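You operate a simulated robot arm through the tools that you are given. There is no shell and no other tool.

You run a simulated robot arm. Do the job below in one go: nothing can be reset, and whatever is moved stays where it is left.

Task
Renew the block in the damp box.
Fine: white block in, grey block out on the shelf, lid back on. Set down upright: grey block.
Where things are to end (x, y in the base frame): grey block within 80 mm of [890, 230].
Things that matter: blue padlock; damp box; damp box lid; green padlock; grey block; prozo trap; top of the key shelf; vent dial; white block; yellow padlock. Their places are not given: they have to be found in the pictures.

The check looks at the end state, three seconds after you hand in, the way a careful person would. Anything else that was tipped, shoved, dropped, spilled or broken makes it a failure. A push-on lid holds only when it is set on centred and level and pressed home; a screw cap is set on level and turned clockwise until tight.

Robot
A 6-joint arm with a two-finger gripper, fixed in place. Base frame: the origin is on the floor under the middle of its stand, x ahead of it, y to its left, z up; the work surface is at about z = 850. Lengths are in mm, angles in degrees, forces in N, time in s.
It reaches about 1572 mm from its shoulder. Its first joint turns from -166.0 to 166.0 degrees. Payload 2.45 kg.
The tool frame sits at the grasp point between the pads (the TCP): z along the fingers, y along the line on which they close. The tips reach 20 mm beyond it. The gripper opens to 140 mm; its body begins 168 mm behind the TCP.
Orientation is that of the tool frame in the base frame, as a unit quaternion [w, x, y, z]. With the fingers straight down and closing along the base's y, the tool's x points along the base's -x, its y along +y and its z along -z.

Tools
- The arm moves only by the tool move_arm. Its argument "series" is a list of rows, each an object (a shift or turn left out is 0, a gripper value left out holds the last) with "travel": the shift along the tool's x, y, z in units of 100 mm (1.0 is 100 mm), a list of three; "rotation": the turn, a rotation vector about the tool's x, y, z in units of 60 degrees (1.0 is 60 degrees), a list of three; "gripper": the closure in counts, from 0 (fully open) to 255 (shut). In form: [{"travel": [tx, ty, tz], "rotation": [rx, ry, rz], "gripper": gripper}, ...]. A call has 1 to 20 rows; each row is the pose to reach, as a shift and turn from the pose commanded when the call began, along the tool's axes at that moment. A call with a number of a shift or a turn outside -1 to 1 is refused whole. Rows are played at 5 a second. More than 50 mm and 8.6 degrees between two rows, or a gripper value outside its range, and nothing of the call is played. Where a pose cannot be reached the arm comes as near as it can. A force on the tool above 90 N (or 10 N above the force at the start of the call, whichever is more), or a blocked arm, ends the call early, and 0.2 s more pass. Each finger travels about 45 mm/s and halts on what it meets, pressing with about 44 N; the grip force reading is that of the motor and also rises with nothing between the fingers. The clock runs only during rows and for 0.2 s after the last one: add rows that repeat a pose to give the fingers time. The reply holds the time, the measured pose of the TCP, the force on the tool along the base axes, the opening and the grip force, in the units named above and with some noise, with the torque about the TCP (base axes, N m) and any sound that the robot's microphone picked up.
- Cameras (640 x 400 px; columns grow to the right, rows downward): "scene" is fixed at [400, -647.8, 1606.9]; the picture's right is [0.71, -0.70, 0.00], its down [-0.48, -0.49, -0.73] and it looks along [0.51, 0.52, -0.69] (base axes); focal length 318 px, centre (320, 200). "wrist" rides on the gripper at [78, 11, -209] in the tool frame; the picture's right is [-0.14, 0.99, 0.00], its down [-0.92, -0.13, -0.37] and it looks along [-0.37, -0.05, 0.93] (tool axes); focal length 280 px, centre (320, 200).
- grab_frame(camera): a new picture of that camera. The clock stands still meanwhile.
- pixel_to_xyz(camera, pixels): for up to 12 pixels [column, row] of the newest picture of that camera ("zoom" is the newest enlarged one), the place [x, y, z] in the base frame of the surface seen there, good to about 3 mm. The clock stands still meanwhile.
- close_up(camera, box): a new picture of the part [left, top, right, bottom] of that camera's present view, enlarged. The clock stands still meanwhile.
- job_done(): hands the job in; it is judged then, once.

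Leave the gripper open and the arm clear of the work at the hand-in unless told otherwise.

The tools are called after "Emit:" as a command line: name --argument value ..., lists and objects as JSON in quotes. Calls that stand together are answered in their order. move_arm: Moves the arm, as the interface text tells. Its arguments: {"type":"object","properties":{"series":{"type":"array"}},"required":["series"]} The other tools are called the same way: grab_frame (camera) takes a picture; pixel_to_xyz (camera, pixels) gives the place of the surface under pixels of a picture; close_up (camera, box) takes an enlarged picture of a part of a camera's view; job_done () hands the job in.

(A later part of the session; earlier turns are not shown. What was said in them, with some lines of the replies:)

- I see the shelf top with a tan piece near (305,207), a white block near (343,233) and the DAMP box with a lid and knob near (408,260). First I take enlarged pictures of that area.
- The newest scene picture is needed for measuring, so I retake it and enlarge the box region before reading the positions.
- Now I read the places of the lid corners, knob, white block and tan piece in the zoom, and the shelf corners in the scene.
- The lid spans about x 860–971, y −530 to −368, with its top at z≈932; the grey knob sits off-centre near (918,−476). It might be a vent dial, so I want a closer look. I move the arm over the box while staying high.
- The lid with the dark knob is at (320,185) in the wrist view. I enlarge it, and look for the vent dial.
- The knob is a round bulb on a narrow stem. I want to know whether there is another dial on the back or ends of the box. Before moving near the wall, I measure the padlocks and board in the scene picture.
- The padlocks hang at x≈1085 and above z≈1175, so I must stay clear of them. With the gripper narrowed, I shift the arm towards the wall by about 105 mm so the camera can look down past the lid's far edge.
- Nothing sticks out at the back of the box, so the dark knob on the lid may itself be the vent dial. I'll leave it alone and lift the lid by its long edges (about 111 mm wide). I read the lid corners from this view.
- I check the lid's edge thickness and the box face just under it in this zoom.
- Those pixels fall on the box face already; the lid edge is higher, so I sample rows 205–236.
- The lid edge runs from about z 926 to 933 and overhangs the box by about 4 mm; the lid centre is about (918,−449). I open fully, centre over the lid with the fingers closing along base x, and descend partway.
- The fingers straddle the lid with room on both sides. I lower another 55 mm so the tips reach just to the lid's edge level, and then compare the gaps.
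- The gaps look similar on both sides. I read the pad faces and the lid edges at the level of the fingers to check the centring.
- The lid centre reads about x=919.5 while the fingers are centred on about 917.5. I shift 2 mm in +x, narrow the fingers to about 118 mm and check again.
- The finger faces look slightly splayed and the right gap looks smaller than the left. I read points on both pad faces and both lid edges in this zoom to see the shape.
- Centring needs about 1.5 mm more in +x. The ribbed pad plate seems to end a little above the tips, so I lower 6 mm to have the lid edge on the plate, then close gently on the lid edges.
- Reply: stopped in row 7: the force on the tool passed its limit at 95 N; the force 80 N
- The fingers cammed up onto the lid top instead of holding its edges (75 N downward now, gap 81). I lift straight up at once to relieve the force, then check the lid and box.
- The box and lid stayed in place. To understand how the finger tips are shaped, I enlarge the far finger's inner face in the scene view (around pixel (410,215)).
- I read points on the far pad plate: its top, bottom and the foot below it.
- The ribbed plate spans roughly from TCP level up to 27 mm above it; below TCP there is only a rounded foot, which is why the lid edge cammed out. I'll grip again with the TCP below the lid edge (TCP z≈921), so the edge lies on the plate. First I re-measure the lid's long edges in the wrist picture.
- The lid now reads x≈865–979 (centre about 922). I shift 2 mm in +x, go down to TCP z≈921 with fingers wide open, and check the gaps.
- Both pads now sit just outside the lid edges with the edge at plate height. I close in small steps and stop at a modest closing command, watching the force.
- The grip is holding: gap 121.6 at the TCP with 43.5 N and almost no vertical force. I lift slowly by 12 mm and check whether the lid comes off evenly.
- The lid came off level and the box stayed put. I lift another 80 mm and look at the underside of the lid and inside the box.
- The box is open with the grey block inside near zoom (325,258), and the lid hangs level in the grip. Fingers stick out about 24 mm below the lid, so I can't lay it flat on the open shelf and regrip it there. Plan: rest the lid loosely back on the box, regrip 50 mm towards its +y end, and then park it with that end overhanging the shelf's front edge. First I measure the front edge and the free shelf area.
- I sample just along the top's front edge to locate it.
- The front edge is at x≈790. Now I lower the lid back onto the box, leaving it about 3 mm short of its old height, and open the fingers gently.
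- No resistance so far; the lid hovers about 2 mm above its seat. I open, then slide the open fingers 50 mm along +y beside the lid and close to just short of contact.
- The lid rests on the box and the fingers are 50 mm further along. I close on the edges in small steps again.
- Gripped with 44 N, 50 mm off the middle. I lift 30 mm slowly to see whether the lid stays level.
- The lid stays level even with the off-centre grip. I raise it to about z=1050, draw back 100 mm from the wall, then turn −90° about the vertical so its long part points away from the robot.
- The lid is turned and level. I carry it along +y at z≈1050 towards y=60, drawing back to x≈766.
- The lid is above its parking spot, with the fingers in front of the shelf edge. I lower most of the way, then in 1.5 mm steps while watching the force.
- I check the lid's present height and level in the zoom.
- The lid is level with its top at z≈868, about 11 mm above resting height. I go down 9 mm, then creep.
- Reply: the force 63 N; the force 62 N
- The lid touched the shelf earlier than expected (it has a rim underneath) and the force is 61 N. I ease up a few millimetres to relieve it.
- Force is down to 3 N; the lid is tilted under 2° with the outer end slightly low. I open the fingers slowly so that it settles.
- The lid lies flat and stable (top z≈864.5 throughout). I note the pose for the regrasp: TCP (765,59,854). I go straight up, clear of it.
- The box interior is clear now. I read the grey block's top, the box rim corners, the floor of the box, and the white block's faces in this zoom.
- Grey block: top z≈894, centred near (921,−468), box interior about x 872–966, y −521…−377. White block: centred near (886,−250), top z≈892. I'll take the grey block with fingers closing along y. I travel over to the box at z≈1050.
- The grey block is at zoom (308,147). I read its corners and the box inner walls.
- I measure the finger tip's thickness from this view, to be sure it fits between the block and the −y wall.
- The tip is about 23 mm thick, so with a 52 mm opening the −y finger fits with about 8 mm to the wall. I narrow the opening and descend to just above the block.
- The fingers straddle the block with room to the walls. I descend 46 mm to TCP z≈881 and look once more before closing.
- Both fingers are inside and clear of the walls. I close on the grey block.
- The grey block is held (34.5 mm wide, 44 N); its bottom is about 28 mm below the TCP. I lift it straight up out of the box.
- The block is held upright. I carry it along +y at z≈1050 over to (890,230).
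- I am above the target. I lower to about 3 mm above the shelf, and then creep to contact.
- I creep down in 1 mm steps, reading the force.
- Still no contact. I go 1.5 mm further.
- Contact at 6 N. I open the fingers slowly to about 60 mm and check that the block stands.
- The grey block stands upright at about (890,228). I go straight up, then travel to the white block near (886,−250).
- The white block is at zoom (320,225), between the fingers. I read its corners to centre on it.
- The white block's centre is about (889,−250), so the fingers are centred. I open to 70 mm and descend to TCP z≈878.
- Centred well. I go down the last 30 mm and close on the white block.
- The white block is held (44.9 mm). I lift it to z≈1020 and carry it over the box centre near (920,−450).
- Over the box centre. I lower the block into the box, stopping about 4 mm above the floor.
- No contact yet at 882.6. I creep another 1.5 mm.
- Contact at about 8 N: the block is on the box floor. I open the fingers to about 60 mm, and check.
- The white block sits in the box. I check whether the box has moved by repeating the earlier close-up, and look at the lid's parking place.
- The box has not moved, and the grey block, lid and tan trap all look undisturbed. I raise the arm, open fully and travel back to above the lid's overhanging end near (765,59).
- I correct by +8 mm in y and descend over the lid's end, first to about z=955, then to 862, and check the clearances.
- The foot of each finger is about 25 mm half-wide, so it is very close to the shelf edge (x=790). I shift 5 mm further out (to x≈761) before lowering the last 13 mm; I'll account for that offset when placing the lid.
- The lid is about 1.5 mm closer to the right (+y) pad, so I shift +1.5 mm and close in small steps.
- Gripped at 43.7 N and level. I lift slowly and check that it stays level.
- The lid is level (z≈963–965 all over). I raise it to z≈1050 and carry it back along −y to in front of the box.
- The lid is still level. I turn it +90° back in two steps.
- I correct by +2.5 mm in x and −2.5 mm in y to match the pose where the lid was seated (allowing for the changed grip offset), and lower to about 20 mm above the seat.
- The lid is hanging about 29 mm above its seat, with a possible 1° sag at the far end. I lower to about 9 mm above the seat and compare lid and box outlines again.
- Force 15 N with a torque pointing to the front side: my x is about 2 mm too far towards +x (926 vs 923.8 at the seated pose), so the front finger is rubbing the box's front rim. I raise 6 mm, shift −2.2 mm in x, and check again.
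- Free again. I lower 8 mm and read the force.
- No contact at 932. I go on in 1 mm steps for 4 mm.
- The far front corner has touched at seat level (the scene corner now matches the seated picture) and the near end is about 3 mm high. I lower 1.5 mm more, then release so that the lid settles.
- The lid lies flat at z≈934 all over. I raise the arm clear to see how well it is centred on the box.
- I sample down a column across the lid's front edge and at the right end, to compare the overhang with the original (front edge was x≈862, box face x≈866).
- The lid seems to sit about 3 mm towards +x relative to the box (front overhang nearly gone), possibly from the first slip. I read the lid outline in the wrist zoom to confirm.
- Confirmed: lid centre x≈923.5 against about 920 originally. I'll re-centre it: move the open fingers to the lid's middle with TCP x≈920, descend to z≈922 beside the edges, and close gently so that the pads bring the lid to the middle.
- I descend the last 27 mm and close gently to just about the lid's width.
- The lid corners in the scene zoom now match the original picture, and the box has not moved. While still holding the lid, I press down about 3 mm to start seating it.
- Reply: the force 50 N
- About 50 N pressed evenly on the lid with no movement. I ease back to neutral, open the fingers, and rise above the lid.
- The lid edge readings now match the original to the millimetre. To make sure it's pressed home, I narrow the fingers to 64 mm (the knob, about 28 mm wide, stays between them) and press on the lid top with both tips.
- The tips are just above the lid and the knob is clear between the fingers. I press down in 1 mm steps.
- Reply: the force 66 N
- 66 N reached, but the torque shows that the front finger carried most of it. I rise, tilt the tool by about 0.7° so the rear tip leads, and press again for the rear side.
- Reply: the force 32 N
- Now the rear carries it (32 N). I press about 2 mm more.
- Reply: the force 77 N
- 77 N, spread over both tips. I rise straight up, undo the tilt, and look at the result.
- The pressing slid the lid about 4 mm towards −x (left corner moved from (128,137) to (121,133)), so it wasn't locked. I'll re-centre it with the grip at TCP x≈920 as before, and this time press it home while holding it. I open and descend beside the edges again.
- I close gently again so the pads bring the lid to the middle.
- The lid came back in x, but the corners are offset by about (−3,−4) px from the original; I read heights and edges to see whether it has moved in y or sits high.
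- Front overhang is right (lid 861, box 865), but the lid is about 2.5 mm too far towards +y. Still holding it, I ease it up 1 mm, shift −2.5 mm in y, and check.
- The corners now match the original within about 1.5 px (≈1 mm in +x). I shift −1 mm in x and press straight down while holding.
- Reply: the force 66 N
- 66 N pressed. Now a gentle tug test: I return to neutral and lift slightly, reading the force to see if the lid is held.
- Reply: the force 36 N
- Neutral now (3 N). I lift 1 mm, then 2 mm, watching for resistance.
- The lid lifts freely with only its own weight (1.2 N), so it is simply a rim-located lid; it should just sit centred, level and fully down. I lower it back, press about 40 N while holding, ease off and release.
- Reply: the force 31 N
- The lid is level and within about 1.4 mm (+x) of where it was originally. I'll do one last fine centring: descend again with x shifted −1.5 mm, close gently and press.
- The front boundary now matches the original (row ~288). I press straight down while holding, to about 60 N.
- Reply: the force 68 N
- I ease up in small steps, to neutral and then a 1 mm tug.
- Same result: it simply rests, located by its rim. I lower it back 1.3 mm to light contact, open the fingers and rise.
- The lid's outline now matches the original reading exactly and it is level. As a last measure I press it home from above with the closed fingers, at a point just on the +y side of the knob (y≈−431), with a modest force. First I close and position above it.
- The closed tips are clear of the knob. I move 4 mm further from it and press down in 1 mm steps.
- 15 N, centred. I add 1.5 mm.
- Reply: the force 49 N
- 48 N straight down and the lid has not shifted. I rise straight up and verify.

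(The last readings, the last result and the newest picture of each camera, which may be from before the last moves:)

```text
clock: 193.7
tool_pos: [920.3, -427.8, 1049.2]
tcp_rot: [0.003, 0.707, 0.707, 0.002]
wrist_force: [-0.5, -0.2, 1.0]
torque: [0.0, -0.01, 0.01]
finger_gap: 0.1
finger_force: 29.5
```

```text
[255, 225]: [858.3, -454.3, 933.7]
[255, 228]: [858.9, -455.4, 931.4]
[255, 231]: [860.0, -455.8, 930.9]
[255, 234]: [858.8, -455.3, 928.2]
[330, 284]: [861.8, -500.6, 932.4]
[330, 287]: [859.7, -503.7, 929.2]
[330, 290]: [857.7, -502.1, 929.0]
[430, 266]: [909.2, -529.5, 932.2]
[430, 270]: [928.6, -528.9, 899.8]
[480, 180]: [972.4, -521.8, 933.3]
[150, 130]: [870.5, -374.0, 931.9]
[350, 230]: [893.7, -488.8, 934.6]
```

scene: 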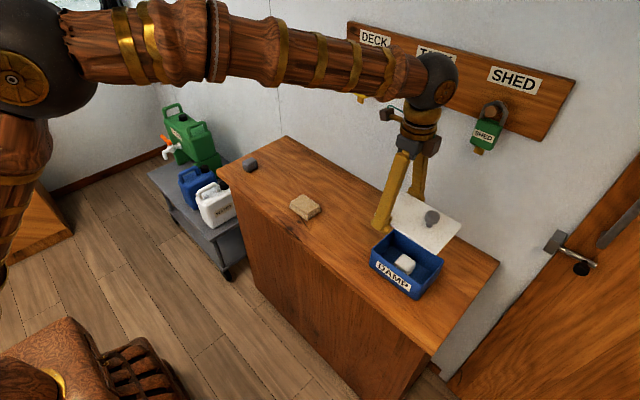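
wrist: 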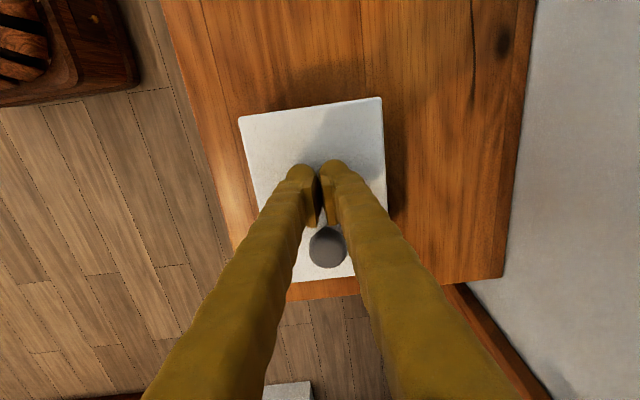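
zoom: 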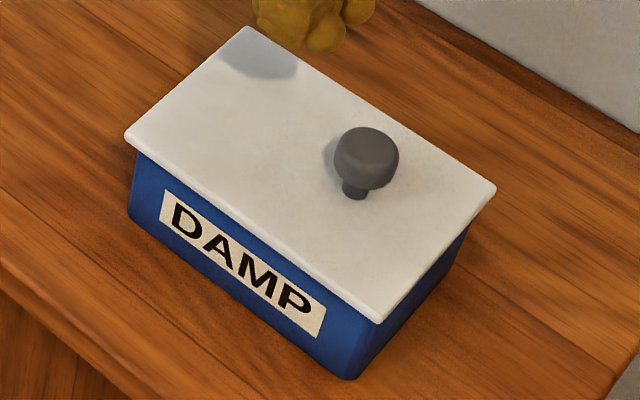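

The lid moved about 1.5 mm towards −x when the tips let go, so there is no lock and it is just resting in its rim. I'll restore the exact centring once more with the edge grip (same commanded pose as before), then release without any further pressing.

Emit:
move_arm --series '[{"gripper": 180}, {"gripper": 100}, {"gripper": 20}, {"gripper": 0}, {"gripper": 0}, {"gripper": 0}, {"travel": [-0.12, 0, 0]}, {"travel": [-0.25, 0, 0]}, {"travel": [-0.25, 0, 0]}, {"travel": [-0.25, 0, 0.25]}, {"travel": [-0.25, 0, 0.5]}, {"travel": [-0.25, 0, 0.75]}, {"travel": [-0.25, 0, 0.95]}, {"travel": [-0.25, 0, 0.95]}]'

Emit:
grab_frame --camera "wrist"

```text
clock: 196.7
tool_pos: [919.0, -451.9, 955.0]
tcp_rot: [0.002, 0.707, 0.707, 0.001]
wrist_force: [-0.7, 0.2, 0.9]
torque: [0.03, -0.01, 0.0]
finger_gap: 140.2
finger_force: 0.0
```

```text
taken
```

wrist: 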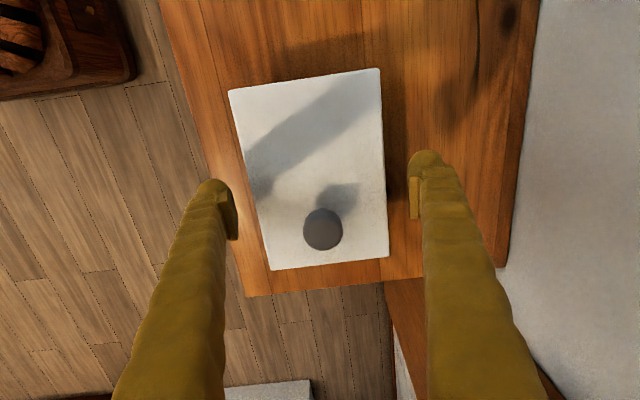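

The fingers straddle the lid with free gaps on both sides. I go down the rest and close gently, then check.

Emit:
move_arm --series '[{"travel": [0, 0, 0.12]}, {"travel": [0, 0, 0.23]}, {"travel": [0, 0, 0.3]}, {"travel": [0, 0, 0.335]}, {"travel": [0, 0, 0.335]}, {"travel": [0, 0, 0.335], "gripper": 12}, {"travel": [0, 0, 0.335], "gripper": 20}, {"travel": [0, 0, 0.335], "gripper": 26}, {"travel": [0, 0, 0.335], "gripper": 30}, {"travel": [0, 0, 0.335], "gripper": 33}, {"travel": [0, 0, 0.335], "gripper": 36}, {"travel": [0, 0, 0.335], "gripper": 40}, {"travel": [0, 0, 0.335], "gripper": 40}]'

Emit:
close_up --camera "scene" --box '[365, 220, 455, 305]'

Emit:
pixel_to_xyz --camera "zoom" --pixels '[[330, 281], [330, 284], [330, 287], [330, 290], [330, 294], [430, 258], [430, 262], [430, 266], [430, 270], [480, 180], [150, 130], [350, 230]]'

```text
clock: 199.5
tool_pos: [919.7, -452.1, 921.4]
tcp_rot: [0.002, 0.707, 0.707, 0.001]
wrist_force: [0.1, 0.3, 2.7]
torque: [0.07, 0.0, 0.03]
finger_gap: 121.8
finger_force: 44.1
```

```text
4.71 times, centred on (410, 262) of scene
```

zoom: 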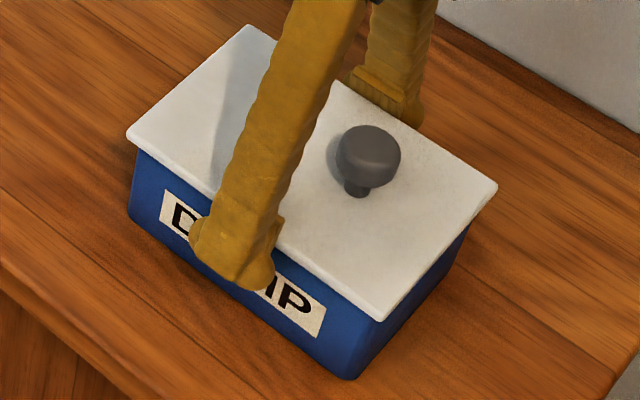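

```text
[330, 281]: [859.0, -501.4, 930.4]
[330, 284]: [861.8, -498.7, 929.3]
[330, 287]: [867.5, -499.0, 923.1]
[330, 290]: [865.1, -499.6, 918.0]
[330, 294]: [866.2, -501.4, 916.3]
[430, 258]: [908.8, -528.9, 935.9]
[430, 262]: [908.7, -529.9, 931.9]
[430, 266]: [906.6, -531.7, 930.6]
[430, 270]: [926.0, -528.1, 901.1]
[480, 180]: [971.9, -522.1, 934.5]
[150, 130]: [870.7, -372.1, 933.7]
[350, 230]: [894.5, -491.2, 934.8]
```

The lid is centred again. With it held, I press about 25 N down once more, ease off, then release and rise.

Emit:
move_arm --series '[{"travel": [0, 0, 0.01]}, {"travel": [0, 0, 0.02]}, {"travel": [0, 0, 0.02]}]'

Emit:
move_arm --series '[{"travel": [0, 0, -0.01]}, {"travel": [0, 0, -0.018]}, {"travel": [0, 0, -0.018]}]'

Emit:
move_arm --series '[{"gripper": 34}, {"gripper": 28}, {"gripper": 20}, {"gripper": 8}, {"gripper": 0}, {"gripper": 0}]'

Emit:
move_arm --series '[{"travel": [0, 0, -0.1]}, {"travel": [0, 0, -0.25]}, {"travel": [0, 0, -0.4]}, {"travel": [0, 0, -0.6]}, {"travel": [0, 0, -0.8]}, {"travel": [0, 0, -1.0]}, {"travel": [0, 0, -1.0]}]'

Emit:
close_up --camera "scene" --box '[365, 220, 455, 305]'

Emit:
pixel_to_xyz --camera "zoom" --pixels '[[255, 225], [255, 228], [255, 231], [255, 234], [330, 284], [330, 287], [330, 290], [430, 266], [430, 270], [480, 180], [150, 130], [350, 230]]'

```text
clock: 200.3
tool_pos: [920.7, -452.6, 920.9]
tcp_rot: [0.004, 0.708, 0.707, 0.002]
wrist_force: [-4.7, -0.1, 32.5]
torque: [0.55, 0.78, 0.03]
finger_gap: 121.5
finger_force: 44.2
```

```text
clock: 201.1
tool_pos: [919.0, -451.7, 921.4]
tcp_rot: [0.003, 0.707, 0.707, 0.001]
wrist_force: [6.1, -4.7, 22.6]
torque: [0.3, -0.38, -0.13]
finger_gap: 121.5
finger_force: 43.8
```

```text
clock: 202.5
tool_pos: [919.4, -453.1, 919.9]
tcp_rot: [0.003, 0.707, 0.707, 0.001]
wrist_force: [0.2, -0.4, 0.0]
torque: [-0.01, 0.0, -0.02]
finger_gap: 140.2
finger_force: 0.0
```

```text
clock: 204.1
tool_pos: [918.8, -451.1, 1021.3]
tcp_rot: [0.002, 0.707, 0.707, 0.001]
wrist_force: [-0.2, -0.2, 0.2]
torque: [0.0, 0.0, -0.01]
finger_gap: 140.0
finger_force: 0.0
```

```text
4.71 times, centred on (410, 262) of scene
```

zoom: 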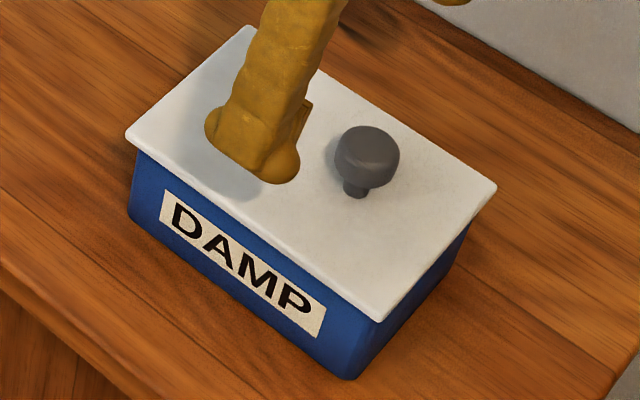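

```text
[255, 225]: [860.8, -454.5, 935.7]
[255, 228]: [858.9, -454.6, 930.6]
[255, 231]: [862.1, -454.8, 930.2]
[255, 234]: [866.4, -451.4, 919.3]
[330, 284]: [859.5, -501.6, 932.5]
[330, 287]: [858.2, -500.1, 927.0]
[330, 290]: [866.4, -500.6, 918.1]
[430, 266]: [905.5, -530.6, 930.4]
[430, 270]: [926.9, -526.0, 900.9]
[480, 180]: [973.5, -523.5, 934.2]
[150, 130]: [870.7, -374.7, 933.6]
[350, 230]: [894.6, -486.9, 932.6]
```

The lid edge readings again match the original. Nothing else is in contact. I now retreat the arm back and up, clear of the work, and take a final look at everything.

Emit:
move_arm --series '[{"travel": [0, -0.2, -0.1]}, {"travel": [0, -0.4, -0.3]}, {"travel": [0, -0.6, -0.5]}, {"travel": [0, -0.8, -0.7]}, {"travel": [0, -1.0, -0.9]}, {"travel": [0, -1.0, -0.9]}]'

Emit:
move_arm --series '[{"travel": [0.2, -0.2, -0.1]}, {"travel": [0.4, -0.4, -0.3]}, {"travel": [0.6, -0.6, -0.5]}, {"travel": [0.8, -0.8, -0.7]}, {"travel": [1.0, -1.0, -0.9]}, {"travel": [1.0, -1.0, -0.9]}]'

Emit:
grab_frame --camera "scene"

Emit:
close_up --camera "scene" --box '[210, 120, 350, 240]'

Emit:
pixel_to_xyz --camera "zoom" --pixels '[[280, 215], [265, 195], [245, 205], [300, 200], [440, 290], [420, 330]]'

Emit:
close_up --camera "scene" --box '[340, 0, 580, 160]'

```text
clock: 205.5
tool_pos: [818.1, -452.0, 1110.9]
tcp_rot: [0.003, 0.707, 0.707, 0.002]
wrist_force: [0.0, 0.5, -0.5]
torque: [-0.04, 0.0, 0.01]
finger_gap: 140.0
finger_force: 0.0
```

```text
clock: 206.9
tool_pos: [719.2, -352.0, 1200.5]
tcp_rot: [0.003, 0.707, 0.708, 0.001]
wrist_force: [-0.4, 0.1, -0.9]
torque: [-0.02, 0.02, 0.0]
finger_gap: 140.0
finger_force: 0.1
```

```text
taken
```

scene: 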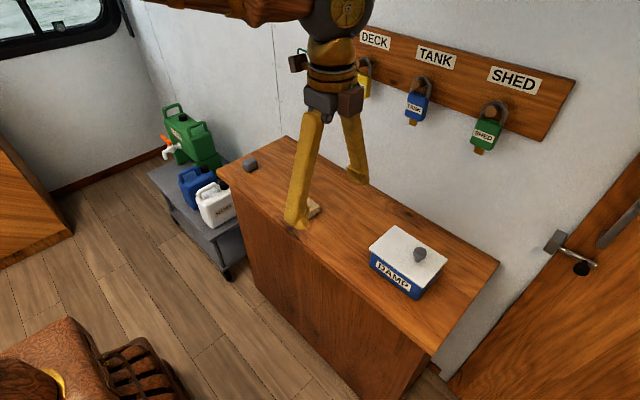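

```text
3.33 times, centred on (280, 180) of scene
```

zoom: 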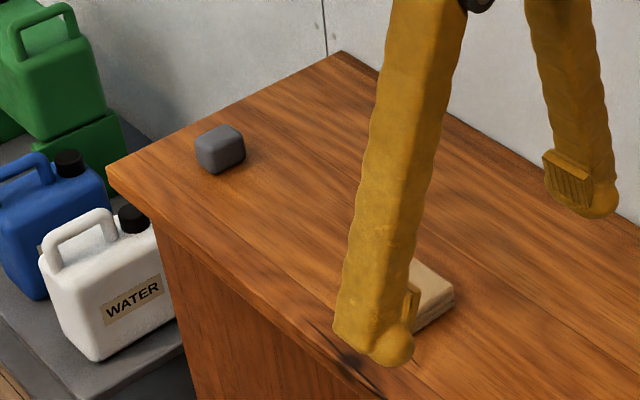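

```text
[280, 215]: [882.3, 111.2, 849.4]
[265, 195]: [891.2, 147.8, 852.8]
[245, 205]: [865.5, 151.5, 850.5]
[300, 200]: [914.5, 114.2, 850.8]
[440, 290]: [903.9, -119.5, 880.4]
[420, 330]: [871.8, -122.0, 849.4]
```

```text
2.50 times, centred on (460, 80) of scene
```

zoom: 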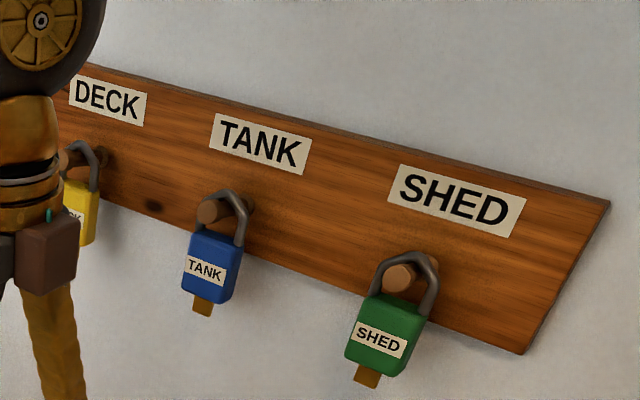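

The padlocks hang undisturbed, the lid is on the box, and the trap is in place. I verify the grey block's position and take one last look at the box from the wrist.

Emit:
pixel_to_xyz --camera "scene" --pixels '[[250, 161], [250, 168], [246, 166], [254, 165], [408, 250], [419, 255]]'

Emit:
grab_frame --camera "wrist"

Emit:
close_up --camera "scene" --box '[340, 200, 480, 310]'

```text
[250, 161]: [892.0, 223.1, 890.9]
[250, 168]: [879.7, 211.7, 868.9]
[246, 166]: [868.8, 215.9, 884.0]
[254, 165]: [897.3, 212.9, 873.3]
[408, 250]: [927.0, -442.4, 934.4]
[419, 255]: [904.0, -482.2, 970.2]
```

```text
taken
```

wrist: 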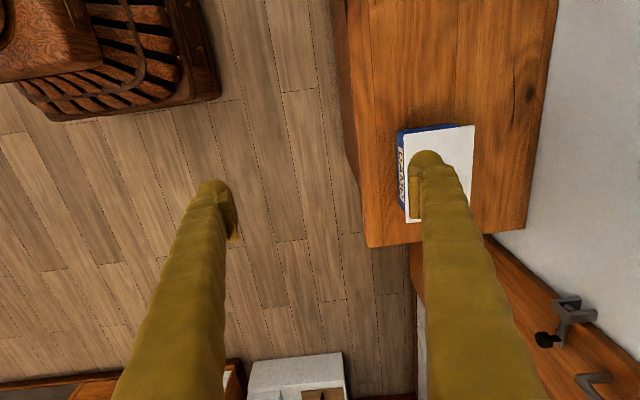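

```text
3.64 times, centred on (410, 255) of scene
```

zoom: 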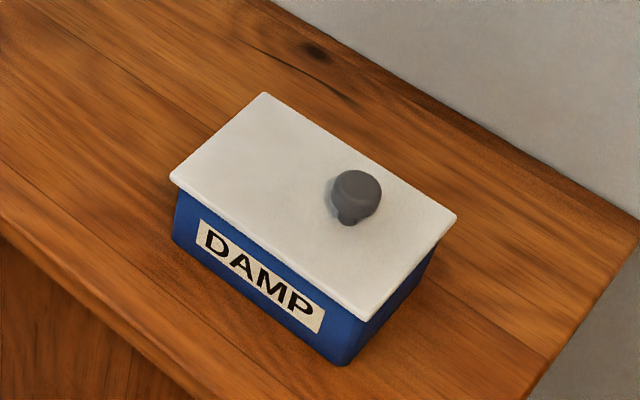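

The grey block stands upright on the shelf at about (890,228), inside the allowed area. The white block is in the damp box. The lid is on, level, and matches its original outline; the knob was not gripped or turned. The gripper is open and the arm is clear. I hand the job in.

Emit:
job_done

```text
The job is handed in.
```

I've swapped the blocks in the damp box and handed the job in.

- **White block:** it is inside the damp box, set down near the middle of the floor.
- **Grey block:** it stands upright on the shelf at about (890, 228), roughly 2 mm from the target.
- **Lid:** it is back on, level, and within about 1 mm of its original position. It did not lock. I pressed it down several times, up to about 77 N, but it still lifted with only its own weight. It rests in its rim and is not held by a catch.
- **First grip on the lid:** my first attempt slipped. The fingers rode up onto the lid, pressed it with up to 95 N and pushed it about 3 mm sideways. I later re-centred it. The box itself did not move.
- **Vent dial:** I took the dark knob on the lid to be the vent dial, so I lifted the lid by its edges. I never gripped or turned the knob.
- **Everything else:** the blue and green padlocks look undisturbed, and I never went near the yellow one, which the arm partly hides in the last picture. I took the tan block on the shelf to be the prozo trap. It looked unmoved the last time I had a clear view of it.

The gripper is open and the arm is clear of the work.
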